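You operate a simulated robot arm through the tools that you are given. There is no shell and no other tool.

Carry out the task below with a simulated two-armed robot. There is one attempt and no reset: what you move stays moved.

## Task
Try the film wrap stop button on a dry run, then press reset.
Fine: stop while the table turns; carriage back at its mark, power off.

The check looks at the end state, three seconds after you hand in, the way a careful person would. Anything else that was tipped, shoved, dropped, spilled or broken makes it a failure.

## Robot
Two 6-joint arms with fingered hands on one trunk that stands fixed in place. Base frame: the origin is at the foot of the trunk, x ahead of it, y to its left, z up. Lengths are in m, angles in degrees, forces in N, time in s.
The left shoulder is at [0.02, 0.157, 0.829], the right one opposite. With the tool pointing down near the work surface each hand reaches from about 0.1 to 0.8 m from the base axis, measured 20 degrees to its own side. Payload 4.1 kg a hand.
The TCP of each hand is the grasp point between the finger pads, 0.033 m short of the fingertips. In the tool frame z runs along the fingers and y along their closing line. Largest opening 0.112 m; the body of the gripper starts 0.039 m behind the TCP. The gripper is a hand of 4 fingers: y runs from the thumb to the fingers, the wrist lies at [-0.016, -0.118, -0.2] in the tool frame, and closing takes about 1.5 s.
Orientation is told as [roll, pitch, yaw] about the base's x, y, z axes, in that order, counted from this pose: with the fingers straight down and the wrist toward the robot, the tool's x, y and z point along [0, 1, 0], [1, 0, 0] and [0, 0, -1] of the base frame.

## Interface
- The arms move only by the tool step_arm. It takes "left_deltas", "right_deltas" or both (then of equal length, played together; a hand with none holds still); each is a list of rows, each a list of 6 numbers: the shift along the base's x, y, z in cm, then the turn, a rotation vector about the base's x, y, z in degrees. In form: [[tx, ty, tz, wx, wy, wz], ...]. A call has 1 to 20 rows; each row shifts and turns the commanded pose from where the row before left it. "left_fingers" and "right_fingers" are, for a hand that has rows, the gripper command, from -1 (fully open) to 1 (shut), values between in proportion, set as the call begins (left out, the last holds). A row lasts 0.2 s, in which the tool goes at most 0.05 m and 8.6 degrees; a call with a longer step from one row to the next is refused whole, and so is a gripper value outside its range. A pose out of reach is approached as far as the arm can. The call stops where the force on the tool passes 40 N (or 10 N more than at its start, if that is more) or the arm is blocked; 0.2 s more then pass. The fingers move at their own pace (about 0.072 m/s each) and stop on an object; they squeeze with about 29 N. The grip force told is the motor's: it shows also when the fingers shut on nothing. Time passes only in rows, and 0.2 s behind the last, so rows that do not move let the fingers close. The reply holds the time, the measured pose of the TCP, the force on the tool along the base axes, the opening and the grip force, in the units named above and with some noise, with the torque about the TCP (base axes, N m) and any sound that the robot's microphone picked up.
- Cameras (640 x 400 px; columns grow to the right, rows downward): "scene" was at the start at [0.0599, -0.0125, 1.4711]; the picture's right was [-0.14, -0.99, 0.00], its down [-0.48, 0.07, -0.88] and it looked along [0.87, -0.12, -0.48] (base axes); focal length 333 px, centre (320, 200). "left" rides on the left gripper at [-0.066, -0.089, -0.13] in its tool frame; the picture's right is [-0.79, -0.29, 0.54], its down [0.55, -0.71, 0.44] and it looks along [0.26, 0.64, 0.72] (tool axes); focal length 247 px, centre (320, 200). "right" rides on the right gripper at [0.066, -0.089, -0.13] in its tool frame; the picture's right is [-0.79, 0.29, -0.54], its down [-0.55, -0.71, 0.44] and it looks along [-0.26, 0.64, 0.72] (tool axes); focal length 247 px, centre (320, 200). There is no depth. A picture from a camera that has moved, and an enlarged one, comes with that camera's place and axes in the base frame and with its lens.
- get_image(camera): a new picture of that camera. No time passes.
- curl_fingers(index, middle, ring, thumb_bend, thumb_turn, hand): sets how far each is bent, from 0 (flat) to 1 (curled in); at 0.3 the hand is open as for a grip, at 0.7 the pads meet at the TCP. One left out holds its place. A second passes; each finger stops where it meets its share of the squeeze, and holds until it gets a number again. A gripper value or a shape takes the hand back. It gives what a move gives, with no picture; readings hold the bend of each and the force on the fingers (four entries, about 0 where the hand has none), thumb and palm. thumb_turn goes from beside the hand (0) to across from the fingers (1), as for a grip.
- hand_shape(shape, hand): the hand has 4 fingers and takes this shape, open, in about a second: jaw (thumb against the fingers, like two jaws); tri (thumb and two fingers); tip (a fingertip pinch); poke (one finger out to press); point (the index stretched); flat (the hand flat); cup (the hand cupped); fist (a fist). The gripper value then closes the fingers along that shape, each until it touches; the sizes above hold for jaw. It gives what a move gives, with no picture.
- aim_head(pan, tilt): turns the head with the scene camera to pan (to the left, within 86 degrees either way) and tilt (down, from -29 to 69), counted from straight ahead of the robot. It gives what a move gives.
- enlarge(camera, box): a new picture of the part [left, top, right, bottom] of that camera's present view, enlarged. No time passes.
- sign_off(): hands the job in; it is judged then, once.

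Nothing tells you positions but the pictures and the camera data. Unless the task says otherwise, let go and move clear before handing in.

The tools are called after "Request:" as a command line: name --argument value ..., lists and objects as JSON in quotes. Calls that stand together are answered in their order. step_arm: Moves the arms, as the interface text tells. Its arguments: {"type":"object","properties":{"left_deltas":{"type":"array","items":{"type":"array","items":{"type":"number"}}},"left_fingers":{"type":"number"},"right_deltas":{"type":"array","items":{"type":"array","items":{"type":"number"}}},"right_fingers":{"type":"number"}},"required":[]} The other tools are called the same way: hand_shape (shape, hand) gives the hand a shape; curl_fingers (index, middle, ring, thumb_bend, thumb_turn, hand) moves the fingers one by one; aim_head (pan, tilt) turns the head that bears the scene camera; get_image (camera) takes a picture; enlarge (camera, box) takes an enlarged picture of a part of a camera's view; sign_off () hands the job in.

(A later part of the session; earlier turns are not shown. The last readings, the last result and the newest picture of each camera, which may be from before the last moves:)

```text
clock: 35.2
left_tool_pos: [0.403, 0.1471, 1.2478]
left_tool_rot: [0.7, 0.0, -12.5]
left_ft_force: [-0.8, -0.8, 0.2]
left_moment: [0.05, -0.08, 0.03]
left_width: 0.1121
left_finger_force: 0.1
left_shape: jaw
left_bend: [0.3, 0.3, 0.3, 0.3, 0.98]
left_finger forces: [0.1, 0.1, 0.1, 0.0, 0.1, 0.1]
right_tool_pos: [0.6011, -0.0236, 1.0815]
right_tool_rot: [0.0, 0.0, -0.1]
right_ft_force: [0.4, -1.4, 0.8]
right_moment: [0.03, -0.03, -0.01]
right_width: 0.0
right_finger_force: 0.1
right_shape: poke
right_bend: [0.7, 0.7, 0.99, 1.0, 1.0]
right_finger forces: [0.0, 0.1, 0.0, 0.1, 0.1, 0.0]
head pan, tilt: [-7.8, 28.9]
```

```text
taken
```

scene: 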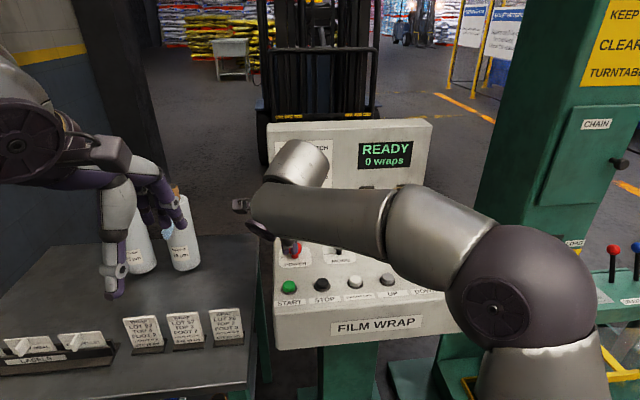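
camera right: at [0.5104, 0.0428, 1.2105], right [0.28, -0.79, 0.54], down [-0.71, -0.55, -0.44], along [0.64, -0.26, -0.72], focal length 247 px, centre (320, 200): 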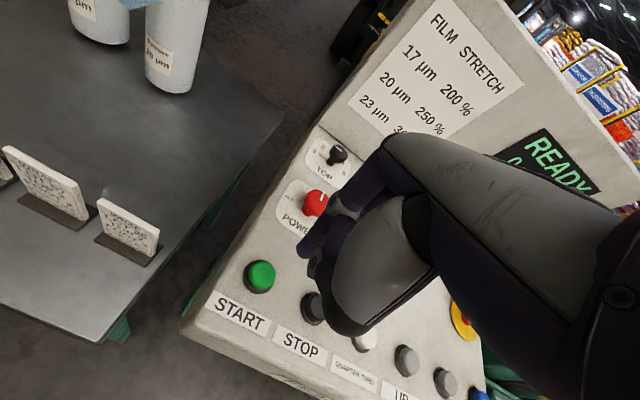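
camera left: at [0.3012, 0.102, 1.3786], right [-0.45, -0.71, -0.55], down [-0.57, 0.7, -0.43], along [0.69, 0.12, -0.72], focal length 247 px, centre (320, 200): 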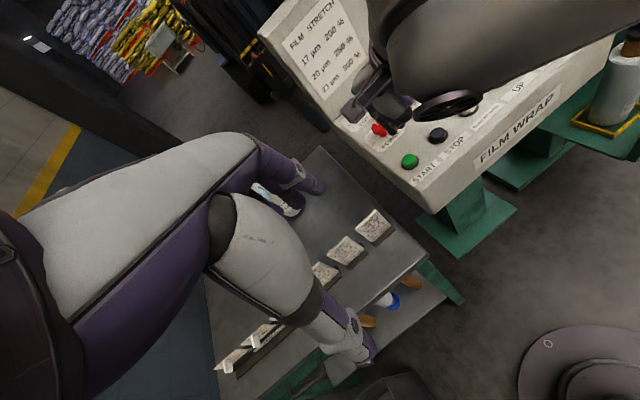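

Request:
enlarge --camera "left" --box '[330, 70, 460, 190]'

Request:
enlarge --camera "scene" --box '[240, 200, 340, 300]'

Request:
enlarge --camera "right" --box '[250, 170, 370, 300]'

```text
3.33 times, centred on (395, 130) of left
camera zoom: at [0.3012, 0.102, 1.3786], right [-0.45, -0.71, -0.55], down [-0.57, 0.7, -0.43], along [0.69, 0.12, -0.72], focal length 823 px, centre (70, 433)
```

zoom: 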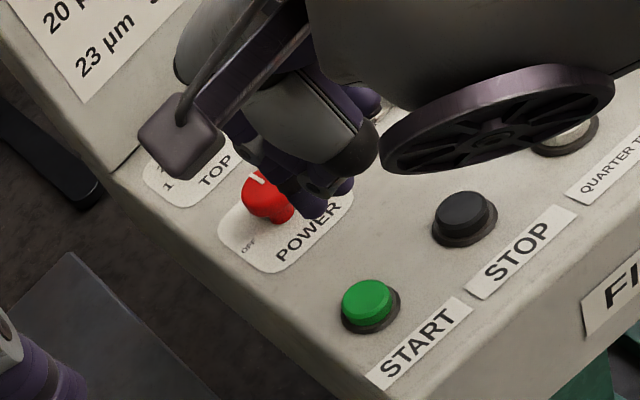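

```text
4.00 times, centred on (290, 250) of scene
camera zoom: at [0.0595, -0.013, 1.4712], right [-0.14, -0.99, 0.0], down [-0.48, 0.07, -0.88], along [0.87, -0.12, -0.48], focal length 1331 px, centre (440, 0)
```

zoom: 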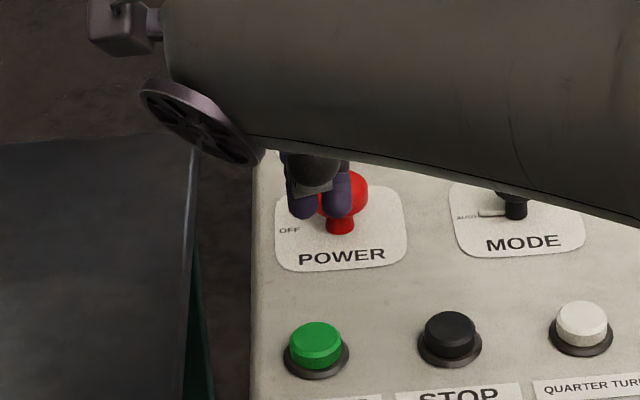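

```text
3.08 times, centred on (310, 235) of right
camera zoom: at [0.5104, 0.0428, 1.2105], right [0.28, -0.79, 0.54], down [-0.71, -0.55, -0.44], along [0.64, -0.26, -0.72], focal length 760 px, centre (351, 92)
```

zoom: 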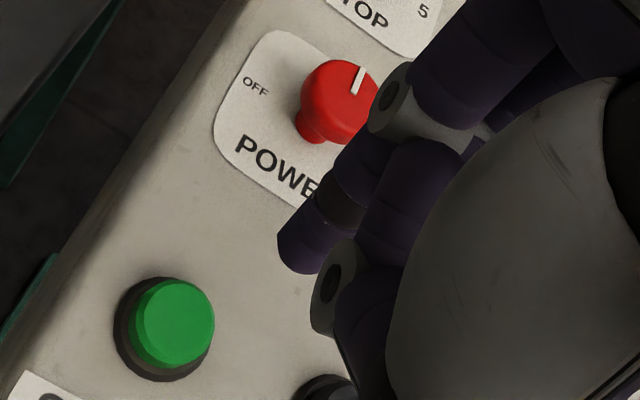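

The poke tips sit about 9 mm behind and 26 mm below the TCP. I align over START at (0.599, -0.018) and come down to just above it.

Request:
step_arm --right_deltas '[[0.7, 0.75, -1.5, 0, 0, 0], [0, 0, -2.5, 0, 0, 0], [0, 0, -2.5, 0, 0, 0], [0, 0, -0.9, 0, 0, 0]]'

Request:
enlarge --camera "left" --box '[360, 90, 480, 200]'

Request:
enlarge --camera "scene" --box '[240, 220, 340, 310]'

Request:
enlarge --camera "right" --box '[250, 170, 370, 300]'

```text
clock: 36.2
left_tool_pos: [0.4032, 0.1491, 1.2479]
left_tool_rot: [0.7, 0.1, -12.4]
left_ft_force: [0.7, 0.0, 0.8]
left_moment: [0.03, -0.01, 0.02]
left_width: 0.1124
left_finger_force: 0.1
left_shape: jaw
left_bend: [0.3, 0.3, 0.3, 0.3, 0.98]
left_finger forces: [0.0, 0.1, 0.1, 0.0, 0.0, 0.0]
right_tool_pos: [0.6062, -0.012, 1.0061]
right_tool_rot: [0.1, -0.1, -0.1]
right_ft_force: [0.0, -0.8, 0.2]
right_moment: [0.02, -0.05, 0.01]
right_width: 0.0
right_finger_force: 0.0
right_shape: poke
right_bend: [0.7, 0.7, 0.99, 1.0, 1.0]
right_finger forces: [0.0, 0.0, 0.1, 0.0, 0.0, 0.1]
head pan, tilt: [-7.8, 28.9]
```

```text
3.64 times, centred on (420, 145) of left
camera zoom: at [0.3016, 0.1025, 1.3784], right [-0.45, -0.71, -0.55], down [-0.57, 0.7, -0.43], along [0.69, 0.12, -0.72], focal length 898 px, centre (-44, 400)
```

zoom: 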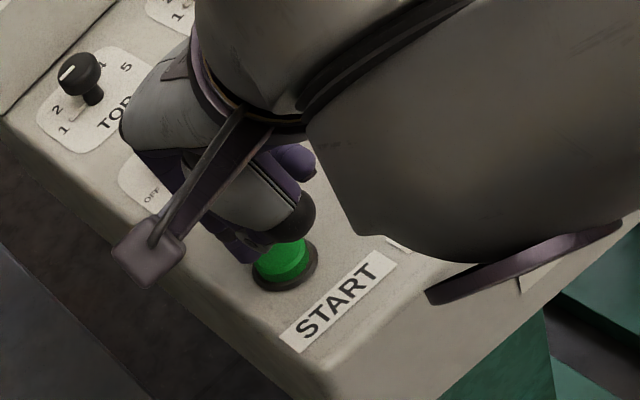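

```text
4.44 times, centred on (290, 265) of scene
camera zoom: at [0.0598, -0.0124, 1.4711], right [-0.14, -0.99, 0.0], down [-0.48, 0.07, -0.88], along [0.87, -0.12, -0.48], focal length 1479 px, centre (453, -89)
```

zoom: 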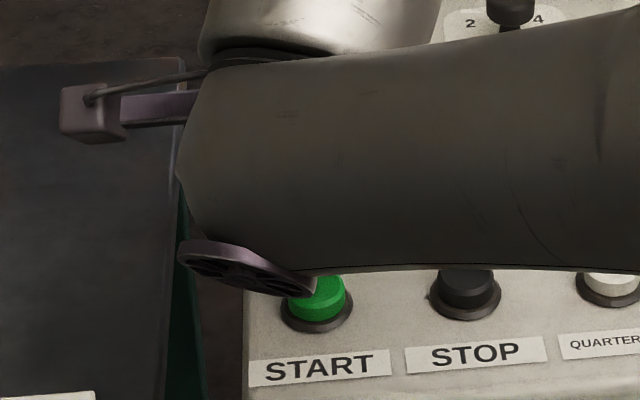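

```text
3.08 times, centred on (310, 235) of right
camera zoom: at [0.5152, 0.0538, 1.1357], right [0.28, -0.79, 0.54], down [-0.71, -0.55, -0.44], along [0.64, -0.26, -0.72], focal length 760 px, centre (351, 92)
```

zoom: 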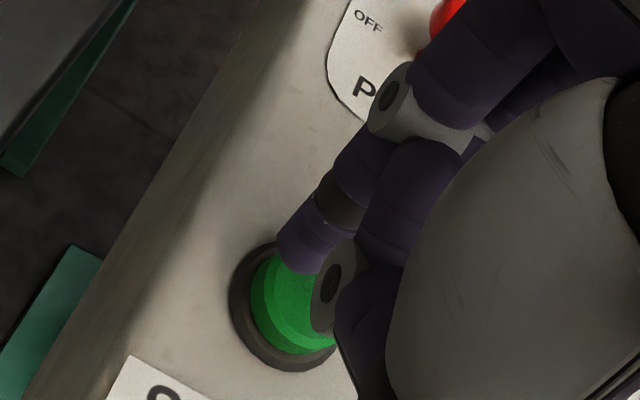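

The tips are just above the START cap; a small shift right centres them. Now I press START down, then lift.

Request:
step_arm --right_deltas '[[0.2, -0.5, 0, 0, 0, 0], [0, 0, -1.0, 0, 0, 0], [0, 0, -0.4, 0, 0, 0], [0, 0, -0.3, 0, 0, 0], [0, 0, -0.3, 0, 0, 0]]'

Request:
get_image --camera "scene"

Request:
enlarge --camera "right" --box '[250, 170, 370, 300]'

```text
clock: 37.4
left_tool_pos: [0.4042, 0.1479, 1.2487]
left_tool_rot: [0.6, 0.0, -12.5]
left_ft_force: [0.8, 1.1, -0.2]
left_moment: [0.01, 0.0, 0.01]
left_width: 0.112
left_finger_force: 0.0
left_shape: jaw
left_bend: [0.3, 0.3, 0.3, 0.3, 0.98]
left_finger forces: [0.0, 0.1, 0.1, 0.0, 0.0, 0.0]
right_tool_pos: [0.6097, -0.0188, 0.9894]
right_tool_rot: [0.1, -0.4, -0.2]
right_ft_force: [0.7, -2.4, 18.0]
right_moment: [-0.28, -0.05, 0.0]
right_width: 0.0002
right_finger_force: 0.1
right_shape: poke
right_bend: [0.7, 0.7, 0.99, 1.0, 1.0]
right_finger forces: [0.0, 17.9, 0.0, 0.1, 0.0, 0.0]
head pan, tilt: [-7.8, 28.9]
heard: click
```

```text
taken
```

scene: 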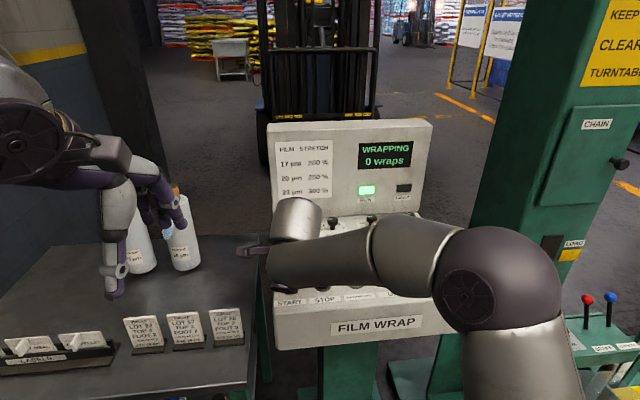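

```text
3.08 times, centred on (310, 235) of right
camera zoom: at [0.5189, 0.0478, 1.1187], right [0.28, -0.79, 0.54], down [-0.71, -0.55, -0.44], along [0.65, -0.26, -0.72], focal length 760 px, centre (351, 92)
```

zoom: 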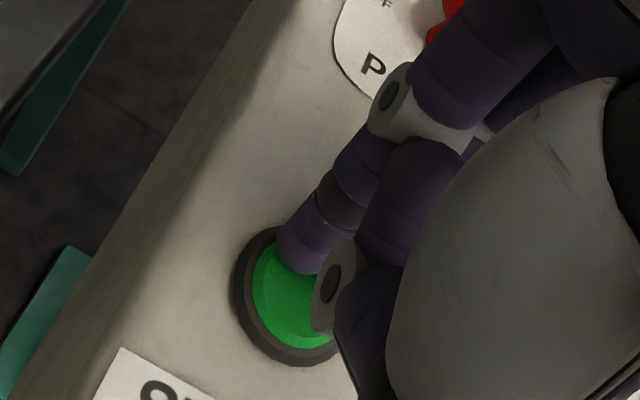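

START registered: display WRAPPING, RUN lamp lit. I lift off and hover over STOP, and check that the table actually turns before pressing.

Request:
step_arm --right_deltas '[[0, 0, 2.2, 0, 0, 0], [-0.1, -3.6, 0, 0, 0, 0], [-0.1, -3.6, 0, 0, 0, 0]]'

Request:
aim_head --pan -60 --tilt 30

Request:
get_image --camera "scene"

Request:
enlarge --camera "right" --box '[250, 170, 370, 300]'

```text
clock: 38.2
left_tool_pos: [0.4038, 0.147, 1.2483]
left_tool_rot: [0.6, 0.0, -12.5]
left_ft_force: [0.0, 1.3, -0.7]
left_moment: [0.01, -0.01, -0.01]
left_width: 0.1118
left_finger_force: 0.1
left_shape: jaw
left_bend: [0.3, 0.3, 0.3, 0.3, 0.98]
left_finger forces: [0.1, 0.0, 0.1, 0.1, 0.1, 0.1]
right_tool_pos: [0.6062, -0.0892, 1.0057]
right_tool_rot: [0.0, 0.1, 0.0]
right_ft_force: [-0.3, 0.1, -0.2]
right_moment: [-0.02, -0.03, 0.01]
right_width: 0.0
right_finger_force: 0.0
right_shape: poke
right_bend: [0.7, 0.7, 0.99, 1.0, 1.0]
right_finger forces: [0.0, 0.1, 0.0, 0.0, 0.0, 0.1]
head pan, tilt: [-7.8, 28.9]
```

```text
clock: 39.4
left_tool_pos: [0.4029, 0.1478, 1.2478]
left_tool_rot: [0.7, 0.0, -12.4]
left_ft_force: [0.5, -0.2, 0.4]
left_moment: [-0.02, -0.04, -0.01]
left_width: 0.1119
left_finger_force: 0.0
left_shape: jaw
left_bend: [0.3, 0.3, 0.3, 0.3, 0.98]
left_finger forces: [0.1, 0.1, 0.0, 0.0, 0.1, 0.1]
right_tool_pos: [0.6078, -0.0894, 1.0061]
right_tool_rot: [0.0, 0.0, -0.1]
right_ft_force: [0.0, 0.0, 0.8]
right_moment: [0.05, 0.02, 0.0]
right_width: 0.0002
right_finger_force: 0.0
right_shape: poke
right_bend: [0.7, 0.7, 0.99, 1.0, 1.0]
right_finger forces: [0.0, 0.0, 0.0, 0.1, 0.0, 0.0]
head pan, tilt: [-60.0, 30.0]
```

```text
taken
```

scene: 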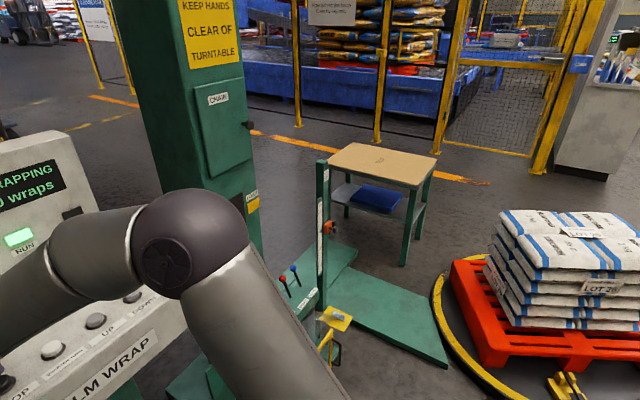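

```text
3.08 times, centred on (310, 235) of right
camera zoom: at [0.5153, -0.0228, 1.1362], right [0.28, -0.79, 0.54], down [-0.71, -0.55, -0.44], along [0.64, -0.26, -0.72], focal length 760 px, centre (351, 92)
```

zoom: 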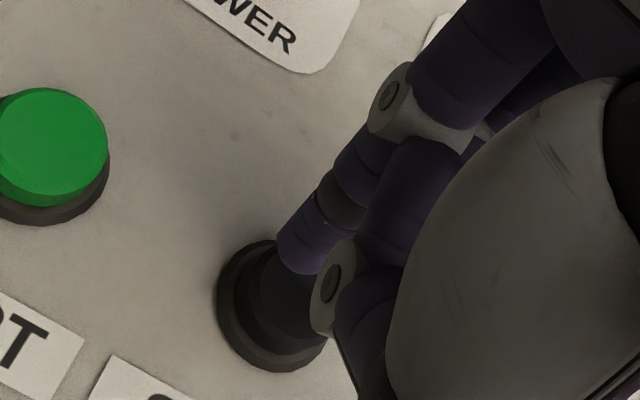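

Request:
step_arm --right_deltas '[[0.1, 0, -0.5, 0, 0, 0]]'

Request:
get_image --camera "scene"

```text
clock: 39.8
left_tool_pos: [0.403, 0.1481, 1.2477]
left_tool_rot: [0.7, 0.0, -12.6]
left_ft_force: [-0.2, 0.2, -0.1]
left_moment: [0.02, -0.01, 0.01]
left_width: 0.1117
left_finger_force: 0.1
left_shape: jaw
left_bend: [0.3, 0.3, 0.3, 0.3, 0.98]
left_finger forces: [0.0, 0.1, 0.1, 0.0, 0.0, 0.0]
right_tool_pos: [0.6076, -0.0909, 1.0023]
right_tool_rot: [0.0, 0.0, 0.0]
right_ft_force: [-0.1, -0.1, 0.0]
right_moment: [-0.01, 0.01, 0.0]
right_width: 0.0003
right_finger_force: 0.1
right_shape: poke
right_bend: [0.7, 0.7, 0.99, 1.0, 1.0]
right_finger forces: [0.0, 0.1, 0.1, 0.0, 0.0, 0.1]
head pan, tilt: [-60.0, 30.0]
```

```text
taken
```

scene: 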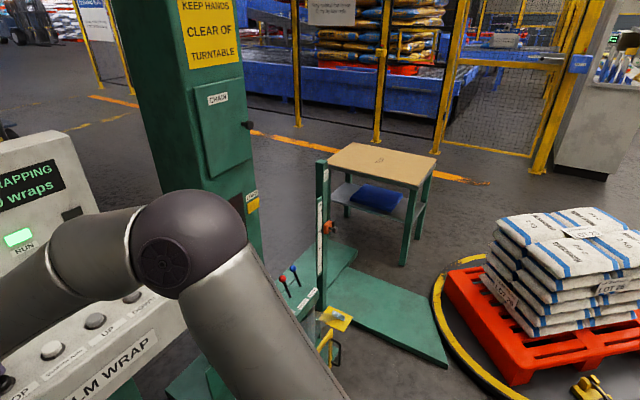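

The load visibly rotates between pictures — the table is turning. I press STOP now.

Request:
step_arm --right_deltas '[[0, 0, -0.9, 0, 0, 0], [0, 0, -0.4, 0, 0, 0], [0, 0, -0.4, 0, 0, 0]]'

Request:
get_image --camera "scene"

```text
clock: 40.6
left_tool_pos: [0.4032, 0.1473, 1.2478]
left_tool_rot: [0.6, 0.0, -12.5]
left_ft_force: [-1.0, 0.3, -0.1]
left_moment: [-0.02, -0.01, -0.01]
left_width: 0.1118
left_finger_force: 0.1
left_shape: jaw
left_bend: [0.3, 0.3, 0.3, 0.3, 0.98]
left_finger forces: [0.0, 0.0, 0.0, 0.1, 0.0, 0.1]
right_tool_pos: [0.6078, -0.0898, 0.9895]
right_tool_rot: [0.0, -0.3, -0.1]
right_ft_force: [2.3, -3.9, 17.9]
right_moment: [-0.36, -0.06, 0.03]
right_width: 0.0
right_finger_force: 0.1
right_shape: poke
right_bend: [0.7, 0.7, 0.99, 1.0, 1.0]
right_finger forces: [0.0, 19.4, 0.0, 0.1, 0.1, 0.1]
head pan, tilt: [-60.0, 30.0]
heard: click
```

```text
taken
```

scene: 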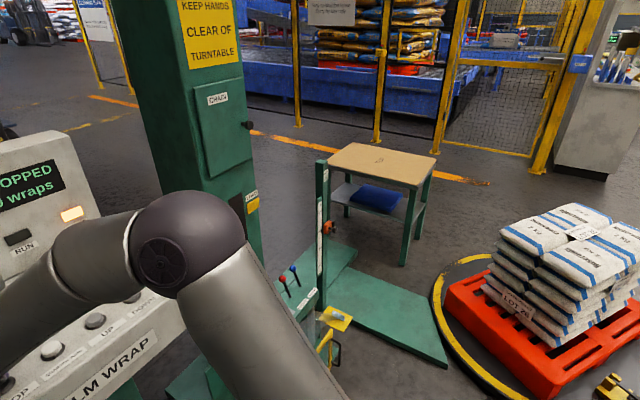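

Display shows STOPPED with the amber FAULT lamp lit — the stop worked. I lift off STOP and carry the right hand over to RESET, keeping above the panel.

Request:
step_arm --right_deltas '[[0, 0, 2.5, 0, 0, 0], [-0.1, -3.5, 2.0, 0, 0, 0], [-0.15, -4.8, 0, 0, 0, 0], [-0.15, -4.8, 0, 0, 0, 0], [-0.15, -4.8, 0, 0, 0, 0], [-0.15, -4.8, 0, 0, 0, 0], [-0.15, -4.0, 0, 0, 0, 0], [-0.1, -1.6, 0, 0, 0, 0]]'

Request:
get_image --camera "scene"

Request:
get_image --camera "right"

Request:
get_image --camera "left"

```text
clock: 42.4
left_tool_pos: [0.4026, 0.1479, 1.2487]
left_tool_rot: [0.7, 0.0, -12.5]
left_ft_force: [0.0, 0.0, 0.4]
left_moment: [0.01, -0.01, 0.01]
left_width: 0.1121
left_finger_force: 0.0
left_shape: jaw
left_bend: [0.3, 0.3, 0.3, 0.3, 0.98]
left_finger forces: [0.0, 0.0, 0.1, 0.0, 0.1, 0.1]
right_tool_pos: [0.6006, -0.3736, 1.0294]
right_tool_rot: [0.0, 0.0, -0.1]
right_ft_force: [-0.3, 0.2, 0.3]
right_moment: [-0.03, -0.02, 0.0]
right_width: 0.0003
right_finger_force: 0.0
right_shape: poke
right_bend: [0.7, 0.7, 0.99, 1.0, 1.0]
right_finger forces: [0.0, 0.1, 0.0, 0.0, 0.1, 0.0]
head pan, tilt: [-60.0, 30.0]
```

```text
taken
```

scene: 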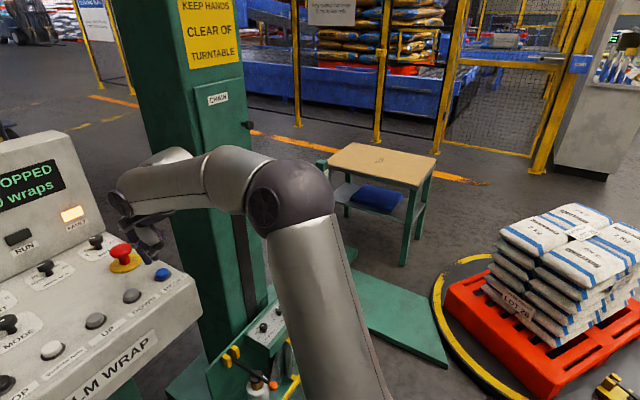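

```text
taken
camera right: at [0.51, -0.3071, 1.1591], right [0.29, -0.79, 0.54], down [-0.71, -0.55, -0.44], along [0.64, -0.26, -0.72], focal length 247 px, centre (320, 200)
```

right: 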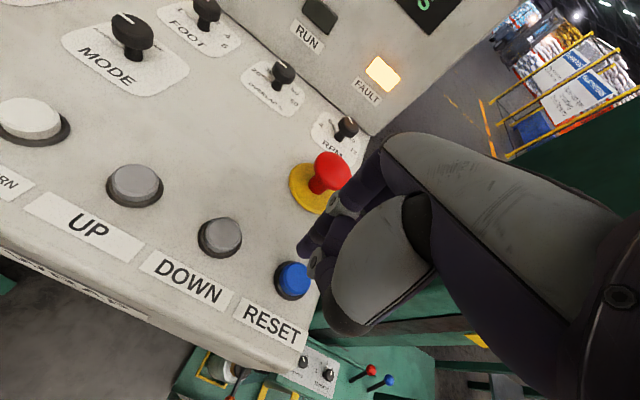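

```text
taken
camera left: at [0.3017, 0.1027, 1.3784], right [-0.45, -0.71, -0.55], down [-0.57, 0.7, -0.43], along [0.69, 0.12, -0.72], focal length 247 px, centre (320, 200)
```

left: 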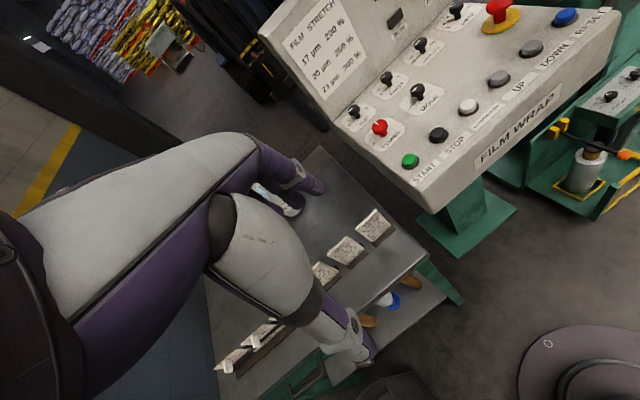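

The carriage has gone down from its mark during the run, so RESET must bring it back up; my right arm stays above and in front of its path. I take RESET to be at (0.590, -0.378) and press it now.

Request:
step_arm --right_deltas '[[-0.15, -0.2, -1.5, 0, 0, 0], [0, 0, -1.2, 0, 0, 0], [0, 0, -0.6, 0, 0, 0], [0, 0, -0.4, 0, 0, 0], [0, 0, -0.4, 0, 0, 0], [0, 0, -0.3, 0, 0, 0]]'

Request:
get_image --camera "scene"

Request:
get_image --camera "right"

```text
clock: 43.8
left_tool_pos: [0.4036, 0.148, 1.2476]
left_tool_rot: [0.7, 0.0, -12.4]
left_ft_force: [0.8, 1.0, -0.4]
left_moment: [-0.01, 0.05, -0.01]
left_width: 0.1121
left_finger_force: 0.2
left_shape: jaw
left_bend: [0.3, 0.3, 0.3, 0.3, 0.98]
left_finger forces: [0.0, 0.1, 0.1, 0.1, 0.0, 0.0]
right_tool_pos: [0.5993, -0.3765, 0.9919]
right_tool_rot: [-0.1, -0.5, -0.1]
right_ft_force: [3.9, -1.7, 16.4]
right_moment: [-0.21, -0.13, 0.03]
right_width: 0.0
right_finger_force: 0.1
right_shape: poke
right_bend: [0.7, 0.7, 0.99, 1.0, 1.0]
right_finger forces: [0.1, 16.2, 0.0, 0.1, 0.0, 0.1]
head pan, tilt: [-60.0, 30.0]
heard: click
```

```text
taken
```

scene: 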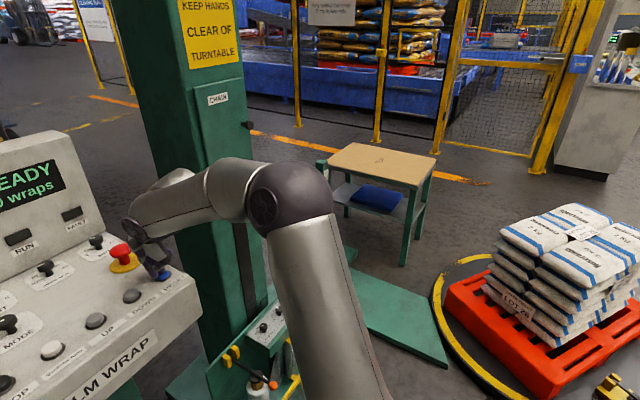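

```text
taken
camera right: at [0.507, -0.3094, 1.1192], right [0.28, -0.79, 0.54], down [-0.71, -0.55, -0.44], along [0.65, -0.26, -0.72], focal length 247 px, centre (320, 200)
```

right: 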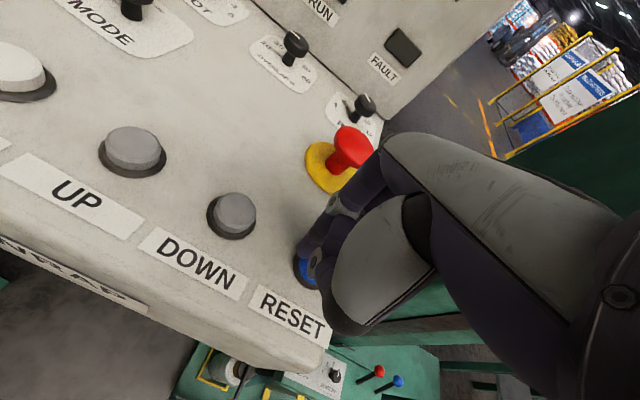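

RESET registered: display READY, fault lamp off. I lift off and pull the right hand away, then watch whether the carriage returns on its own.

Request:
step_arm --right_deltas '[[0, 0, 2.5, 0, 0, 0], [-1, 0, 3.5, 0, 0, 0], [-3, 1.5, 3, 0, 0, 0], [-3, 1.5, 3, 0, 0, 0], [-3, 1.5, 2, 0, 0, 0]]'

Request:
get_image --camera "scene"

Request:
get_image --camera "left"

Request:
get_image --camera "right"

```text
clock: 45.0
left_tool_pos: [0.4052, 0.1478, 1.2476]
left_tool_rot: [0.6, 0.0, -12.4]
left_ft_force: [0.5, -0.6, -0.6]
left_moment: [0.0, 0.04, 0.03]
left_width: 0.112
left_finger_force: 0.0
left_shape: jaw
left_bend: [0.3, 0.3, 0.3, 0.3, 0.98]
left_finger forces: [0.0, 0.0, 0.0, 0.0, 0.1, 0.0]
right_tool_pos: [0.4983, -0.3287, 1.1252]
right_tool_rot: [-0.1, 0.0, -0.1]
right_ft_force: [1.7, 0.8, -0.5]
right_moment: [0.02, 0.04, 0.01]
right_width: 0.0
right_finger_force: 0.1
right_shape: poke
right_bend: [0.7, 0.7, 0.99, 1.0, 1.0]
right_finger forces: [0.0, 0.0, 0.1, 0.0, 0.0, 0.0]
head pan, tilt: [-60.0, 30.0]
```

```text
taken
```

scene: 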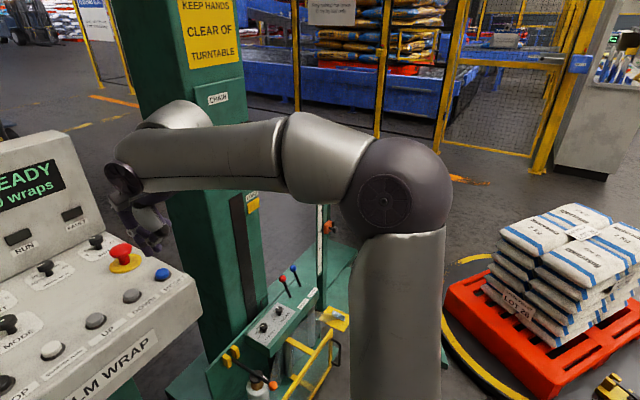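

```text
taken
camera left: at [0.3022, 0.1024, 1.3783], right [-0.45, -0.71, -0.55], down [-0.57, 0.7, -0.43], along [0.68, 0.12, -0.72], focal length 247 px, centre (320, 200)
```

left: 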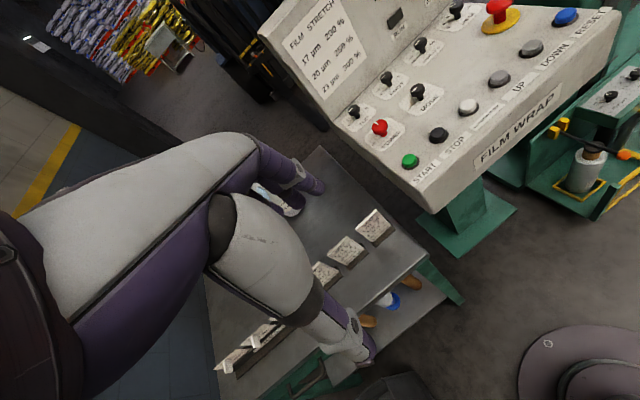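

```text
taken
camera right: at [0.4085, -0.2625, 1.2556], right [0.28, -0.79, 0.54], down [-0.71, -0.55, -0.44], along [0.64, -0.26, -0.72], focal length 247 px, centre (320, 200)
```

right: 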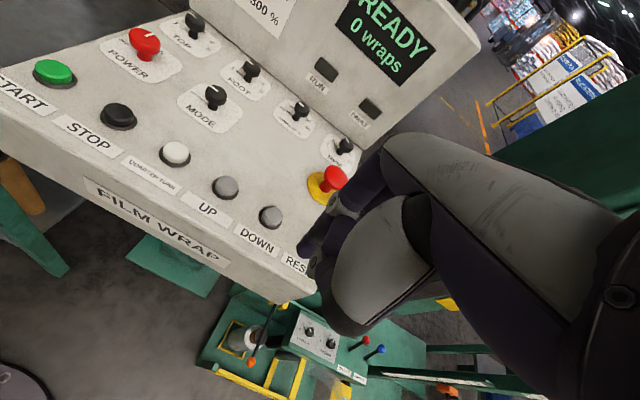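

Request:
enlarge --camera "left" --box '[520, 60, 640, 230]'

Request:
aim_head --pan -45 --tilt 35

Request:
get_image --camera "scene"

Request:
step_arm --right_deltas '[[-3, 2, 2, 0, 0, 0], [-3, 2, 2, 0, 0, 0], [-3, 2, 2, 0, 0, 0], [0, 0, 0, 0, 0, 0], [0, 0, 0, 0, 0, 0], [0, 0, 0, 0, 0, 0]]'

Request:
get_image --camera "scene"

Request:
enlarge --camera "left" --box '[520, 60, 640, 230]'

```text
2.35 times, centred on (580, 145) of left
camera zoom: at [0.3022, 0.1024, 1.3783], right [-0.45, -0.71, -0.55], down [-0.57, 0.7, -0.43], along [0.68, 0.12, -0.72], focal length 581 px, centre (-292, 329)
```

zoom: 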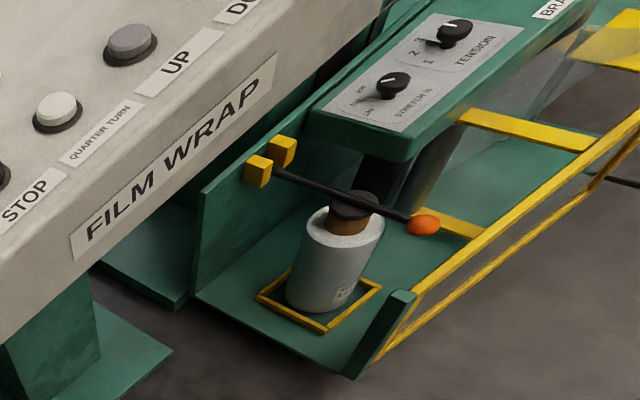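

```text
clock: 45.8
left_tool_pos: [0.4028, 0.1474, 1.2485]
left_tool_rot: [0.7, 0.0, -12.5]
left_ft_force: [-0.3, 0.3, 0.2]
left_moment: [-0.01, -0.01, -0.02]
left_width: 0.112
left_finger_force: 0.1
left_shape: jaw
left_bend: [0.3, 0.3, 0.3, 0.3, 0.98]
left_finger forces: [0.1, 0.0, 0.0, 0.1, 0.1, 0.1]
right_tool_pos: [0.4992, -0.3295, 1.1267]
right_tool_rot: [0.0, 0.0, -0.1]
right_ft_force: [-1.0, -0.1, 1.7]
right_moment: [0.02, 0.0, -0.04]
right_width: 0.0
right_finger_force: 0.1
right_shape: poke
right_bend: [0.7, 0.7, 0.99, 1.0, 1.0]
right_finger forces: [0.1, 0.0, 0.1, 0.0, 0.1, 0.1]
head pan, tilt: [-45.0, 35.0]
```

```text
taken
```

scene: 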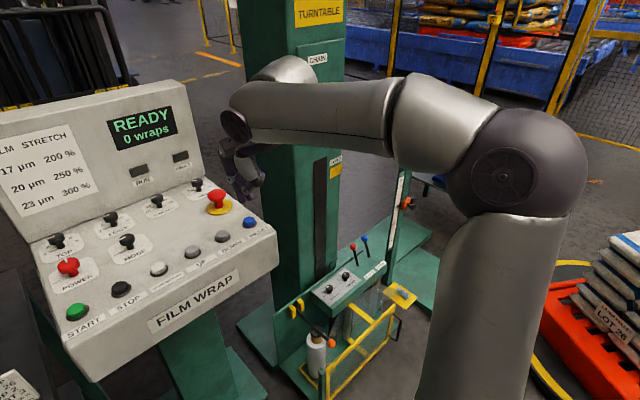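

```text
clock: 47.2
left_tool_pos: [0.4027, 0.1471, 1.248]
left_tool_rot: [0.7, 0.0, -12.5]
left_ft_force: [0.3, 0.6, 0.6]
left_moment: [0.01, -0.01, 0.02]
left_width: 0.1121
left_finger_force: 0.0
left_shape: jaw
left_bend: [0.3, 0.3, 0.3, 0.3, 0.98]
left_finger forces: [0.0, 0.0, 0.0, 0.1, 0.0, 0.0]
right_tool_pos: [0.4088, -0.2714, 1.1904]
right_tool_rot: [0.0, 0.0, -0.1]
right_ft_force: [-0.1, 0.3, 0.0]
right_moment: [0.01, -0.01, 0.01]
right_width: 0.0002
right_finger_force: 0.0
right_shape: poke
right_bend: [0.7, 0.7, 0.99, 1.0, 1.0]
right_finger forces: [0.0, 0.0, 0.1, 0.0, 0.0, 0.1]
head pan, tilt: [-45.0, 35.0]
```

```text
taken
```

scene: 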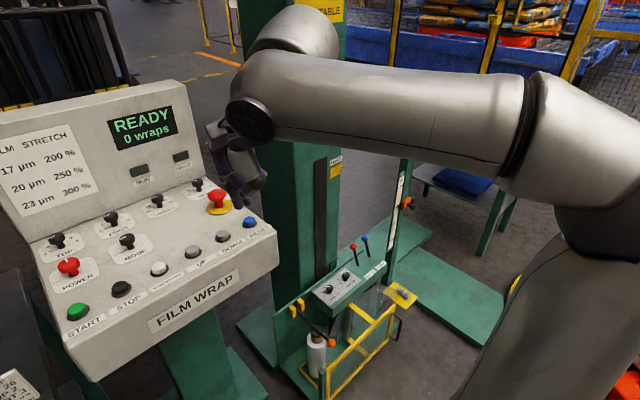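

```text
2.35 times, centred on (580, 145) of left
camera zoom: at [0.3017, 0.1025, 1.3784], right [-0.45, -0.71, -0.55], down [-0.57, 0.7, -0.43], along [0.69, 0.12, -0.72], focal length 581 px, centre (-292, 329)
```

zoom: 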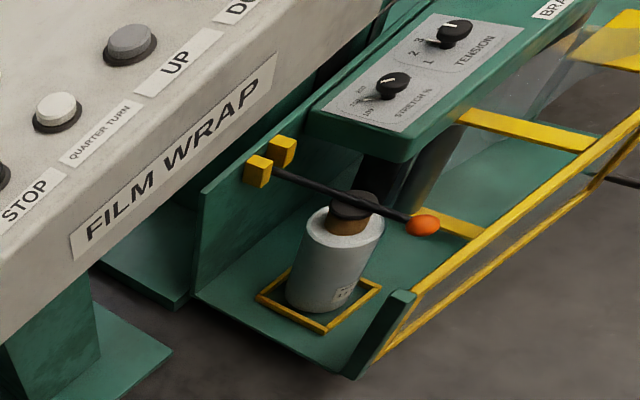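

The carriage does not return by itself with RESET; it stays below its LOAD mark. I'll try jogging it with UP (leaving MODE as it is first) and bring the right finger over UP at about (0.594, -0.234).

Request:
step_arm --right_deltas '[[3.25, 0.65, -2.65, 0, 0, 0], [3.25, 0.65, -2.65, 0, 0, 0], [3.25, 0.65, -2.65, 0, 0, 0], [3.25, 0.65, -2.65, 0, 0, 0], [3.25, 0.65, -2.65, 0, 0, 0], [3.2, 0.65, -2.65, 0, 0, 0]]'

Request:
get_image --camera "right"

Request:
get_image --camera "left"

Request:
get_image --camera "scene"

```text
clock: 48.6
left_tool_pos: [0.4041, 0.1478, 1.2496]
left_tool_rot: [0.6, 0.0, -12.4]
left_ft_force: [-0.6, -0.1, -0.2]
left_moment: [0.03, -0.03, -0.02]
left_width: 0.112
left_finger_force: 0.1
left_shape: jaw
left_bend: [0.3, 0.3, 0.3, 0.3, 0.98]
left_finger forces: [0.0, 0.0, 0.0, 0.0, 0.1, 0.0]
right_tool_pos: [0.5983, -0.2289, 1.0298]
right_tool_rot: [0.0, 0.0, -0.1]
right_ft_force: [0.3, 0.2, 0.2]
right_moment: [-0.06, -0.03, 0.01]
right_width: 0.0001
right_finger_force: 0.1
right_shape: poke
right_bend: [0.7, 0.7, 0.99, 1.0, 1.0]
right_finger forces: [0.1, 0.0, 0.1, 0.0, 0.1, 0.1]
head pan, tilt: [-45.0, 35.0]
```

```text
taken
camera right: at [0.5072, -0.1617, 1.1589], right [0.28, -0.79, 0.54], down [-0.71, -0.55, -0.44], along [0.64, -0.26, -0.72], focal length 247 px, centre (320, 200)
```

right: 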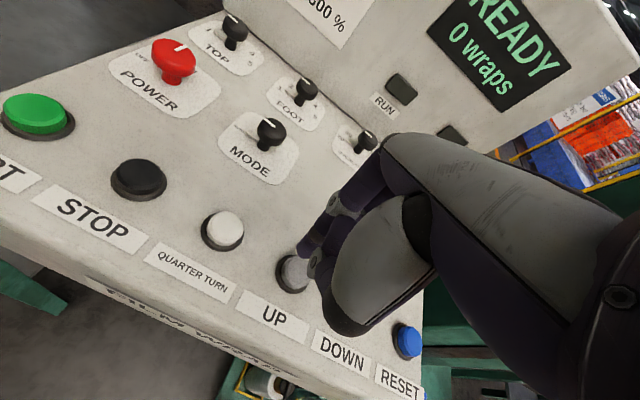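

```text
taken
camera left: at [0.3011, 0.1024, 1.3786], right [-0.45, -0.71, -0.55], down [-0.57, 0.7, -0.43], along [0.69, 0.12, -0.72], focal length 247 px, centre (320, 200)
```

left: 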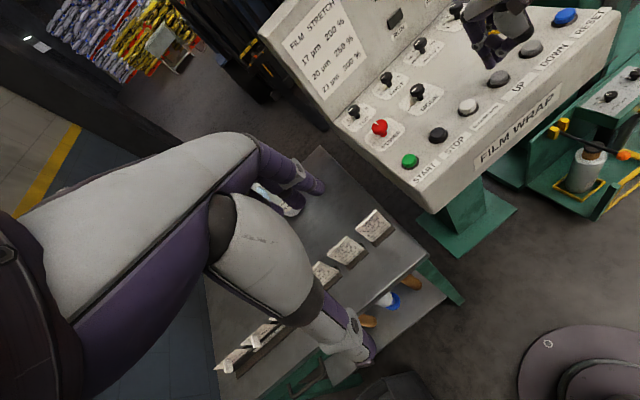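

```text
taken
```

scene: 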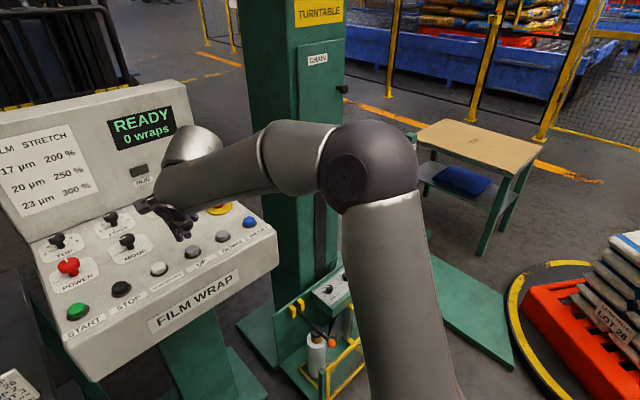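

Request:
step_arm --right_deltas '[[0.3, -0.25, -1.5, 0, 0, 0], [0, 0, -1.4, 0, 0, 0], [0, 0, -0.6, 0, 0, 0], [0, 0, -0.4, 0, 0, 0], [0, 0, -0.4, 0, 0, 0]]'

Request:
enlarge --camera "left" --box '[520, 60, 640, 230]'

Request:
get_image --camera "scene"

```text
clock: 49.8
left_tool_pos: [0.4017, 0.1482, 1.2477]
left_tool_rot: [0.7, 0.0, -12.5]
left_ft_force: [-0.1, 0.6, 0.6]
left_moment: [-0.02, 0.0, 0.02]
left_width: 0.1119
left_finger_force: 0.0
left_shape: jaw
left_bend: [0.3, 0.3, 0.3, 0.3, 0.98]
left_finger forces: [0.0, 0.1, 0.0, 0.1, 0.1, 0.0]
right_tool_pos: [0.6056, -0.2318, 0.9884]
right_tool_rot: [0.2, -0.4, 0.0]
right_ft_force: [0.9, 3.8, 20.5]
right_moment: [-0.1, -0.01, -0.02]
right_width: 0.0
right_finger_force: 0.0
right_shape: poke
right_bend: [0.7, 0.7, 0.99, 1.0, 1.0]
right_finger forces: [0.1, 20.5, 0.1, 0.0, 0.1, 0.0]
head pan, tilt: [-45.0, 35.0]
heard: click
```

```text
2.35 times, centred on (580, 145) of left
camera zoom: at [0.3011, 0.103, 1.3785], right [-0.45, -0.71, -0.55], down [-0.57, 0.7, -0.43], along [0.69, 0.12, -0.72], focal length 581 px, centre (-292, 329)
```

zoom: 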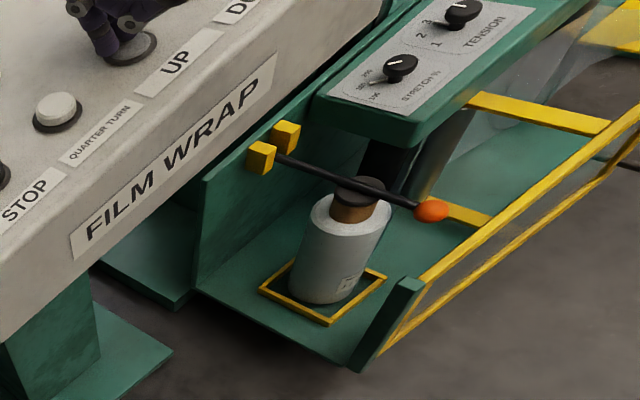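

```text
taken
```

scene: 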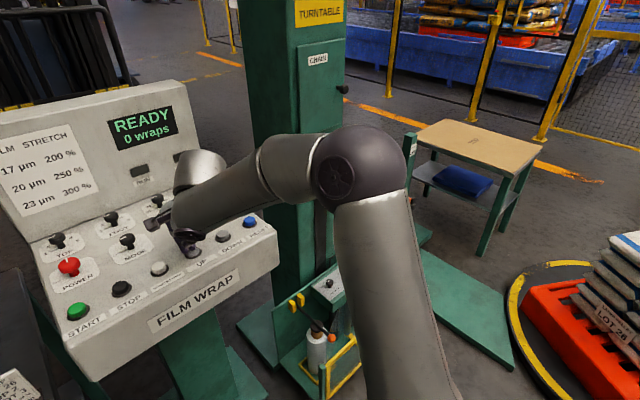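

UP works in AUTO: the carriage rises while held. By my estimate it has roughly 0.4 m to go, so I keep holding UP for 2 s and re-check.

Request:
step_arm --right_deltas '[[0, 0, 0, 0, 0, 0], [0, 0, 0, 0, 0, 0], [0, 0, 0, 0, 0, 0], [0, 0, 0, 0, 0, 0], [0, 0, 0, 0, 0, 0], [0, 0, 0, 0, 0, 0], [0, 0, 0, 0, 0, 0], [0, 0, 0, 0, 0, 0]]'

Request:
enlarge --camera "left" --box '[520, 60, 640, 230]'

Request:
get_image --camera "scene"

```text
clock: 51.6
left_tool_pos: [0.4028, 0.1492, 1.2473]
left_tool_rot: [0.5, 0.0, -12.4]
left_ft_force: [-0.6, -0.2, 1.0]
left_moment: [-0.02, 0.03, -0.01]
left_width: 0.1122
left_finger_force: 0.1
left_shape: jaw
left_bend: [0.3, 0.3, 0.3, 0.3, 0.98]
left_finger forces: [0.0, 0.0, 0.0, 0.0, 0.1, 0.0]
right_tool_pos: [0.6057, -0.2329, 0.9888]
right_tool_rot: [0.1, -0.2, -0.1]
right_ft_force: [5.9, 6.4, 28.3]
right_moment: [-0.06, -0.13, 0.04]
right_width: 0.0001
right_finger_force: 0.1
right_shape: poke
right_bend: [0.7, 0.7, 0.99, 1.0, 1.0]
right_finger forces: [0.0, 27.8, 0.0, 0.0, 0.1, 0.0]
head pan, tilt: [-45.0, 35.0]
```

```text
2.35 times, centred on (580, 145) of left
camera zoom: at [0.3012, 0.1031, 1.3785], right [-0.45, -0.71, -0.55], down [-0.57, 0.7, -0.43], along [0.69, 0.12, -0.72], focal length 581 px, centre (-292, 329)
```

zoom: 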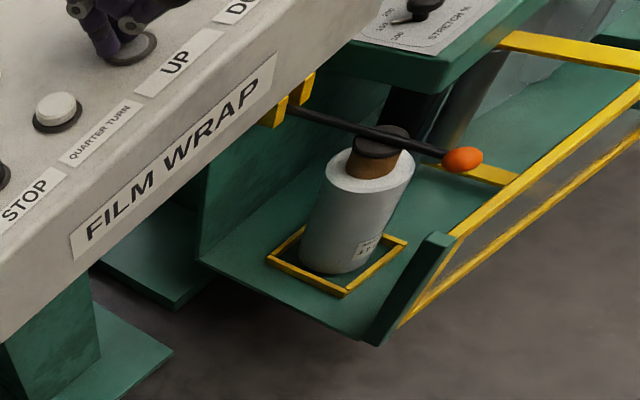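

```text
taken
```

scene: 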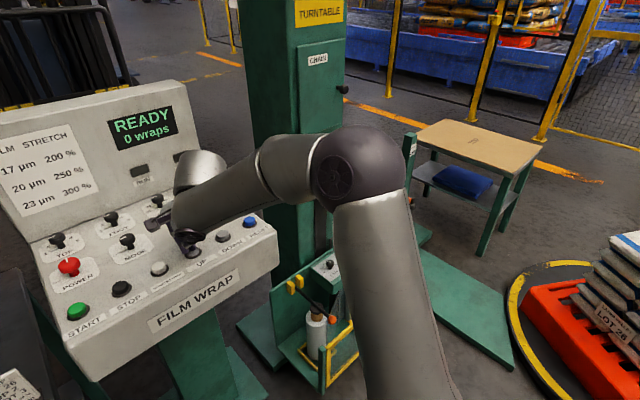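

Request:
step_arm --right_deltas '[[0, 0, 0, 0, 0, 0], [0, 0, 0, 0, 0, 0], [0, 0, 0, 0, 0, 0], [0, 0, 0, 0, 0, 0], [0, 0, 0, 0, 0, 0], [0, 0, 0, 0, 0, 0], [0, 0, 0, 0, 0, 0], [0, 0, 0, 0, 0, 0], [0, 0, 0, 0, 0, 0], [0, 0, 0, 0, 0, 0], [0, 0, 0, 0, 0, 0], [0, 0, 0, 0, 0, 0]]'

Request:
get_image --camera "scene"

Request:
get_image --camera "left"

```text
clock: 54.2
left_tool_pos: [0.4032, 0.1488, 1.2482]
left_tool_rot: [0.6, 0.0, -12.5]
left_ft_force: [0.0, -0.5, -0.7]
left_moment: [0.0, 0.02, 0.0]
left_width: 0.1121
left_finger_force: 0.0
left_shape: jaw
left_bend: [0.3, 0.3, 0.3, 0.3, 0.98]
left_finger forces: [0.0, 0.1, 0.0, 0.0, 0.1, 0.0]
right_tool_pos: [0.6054, -0.2321, 0.988]
right_tool_rot: [0.1, -0.4, -0.1]
right_ft_force: [5.7, 6.9, 27.3]
right_moment: [-0.1, -0.13, 0.03]
right_width: 0.0
right_finger_force: 0.1
right_shape: poke
right_bend: [0.7, 0.7, 0.99, 1.0, 1.0]
right_finger forces: [0.1, 27.7, 0.1, 0.0, 0.0, 0.1]
head pan, tilt: [-45.0, 35.0]
```

```text
taken
```

scene: 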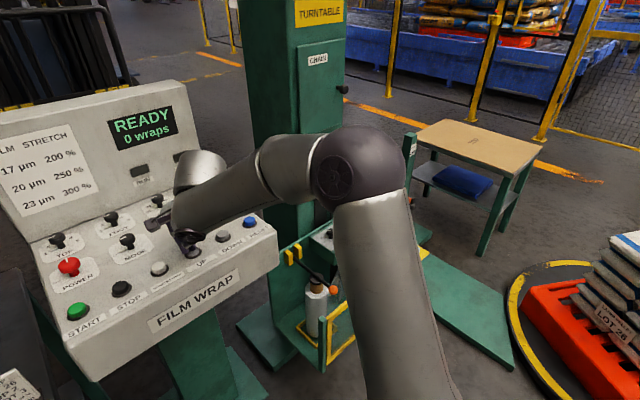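

```text
taken
camera left: at [0.3012, 0.1031, 1.3785], right [-0.45, -0.71, -0.55], down [-0.57, 0.7, -0.43], along [0.69, 0.12, -0.72], focal length 247 px, centre (320, 200)
```

left: 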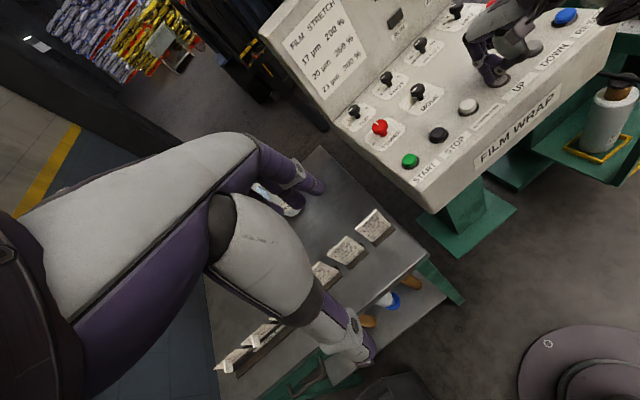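

Request:
step_arm --right_deltas '[[0, 0, 0, 0, 0, 0], [0, 0, 0, 0, 0, 0], [0, 0, 0, 0, 0, 0], [0, 0, 0, 0, 0, 0], [0, 0, 0, 0, 0, 0], [0, 0, 0, 0, 0, 0]]'

Request:
get_image --camera "scene"

Request:
get_image --camera "left"

Request:
get_image --camera "right"

```text
clock: 55.6
left_tool_pos: [0.4031, 0.1479, 1.2484]
left_tool_rot: [0.6, 0.0, -12.5]
left_ft_force: [0.5, 0.1, 0.2]
left_moment: [0.0, -0.02, 0.05]
left_width: 0.1118
left_finger_force: 0.1
left_shape: jaw
left_bend: [0.3, 0.3, 0.3, 0.3, 0.98]
left_finger forces: [0.1, 0.0, 0.0, 0.0, 0.1, 0.1]
right_tool_pos: [0.605, -0.2333, 0.9877]
right_tool_rot: [0.1, -0.3, -0.1]
right_ft_force: [5.6, 6.8, 28.5]
right_moment: [-0.09, -0.15, 0.08]
right_width: 0.0001
right_finger_force: 0.1
right_shape: poke
right_bend: [0.7, 0.7, 0.99, 1.0, 1.0]
right_finger forces: [0.0, 27.9, 0.0, 0.0, 0.0, 0.0]
head pan, tilt: [-45.0, 35.0]
```

```text
taken
```

scene: 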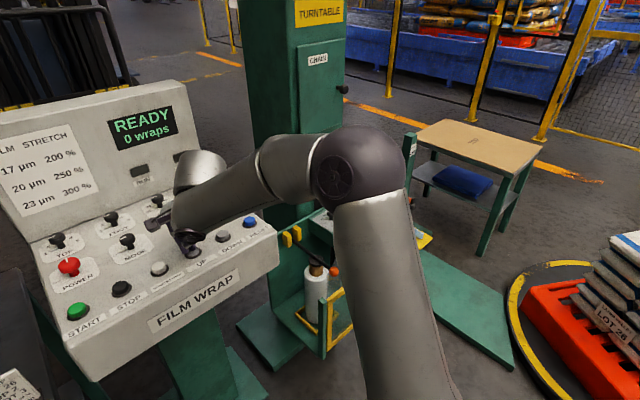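

```text
taken
camera left: at [0.3012, 0.1031, 1.3785], right [-0.45, -0.71, -0.55], down [-0.57, 0.7, -0.43], along [0.69, 0.12, -0.72], focal length 247 px, centre (320, 200)
```

left: 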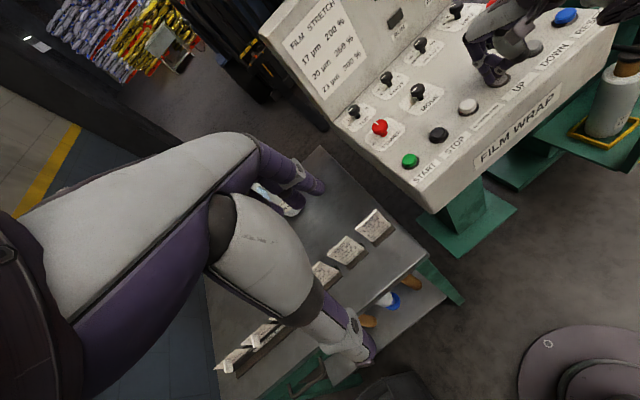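

```text
taken
camera right: at [0.5143, -0.1662, 1.1169], right [0.28, -0.79, 0.54], down [-0.71, -0.55, -0.44], along [0.65, -0.26, -0.72], focal length 247 px, centre (320, 200)
```

right: 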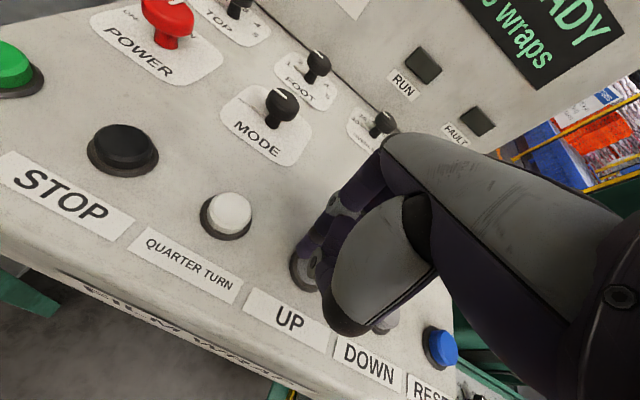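

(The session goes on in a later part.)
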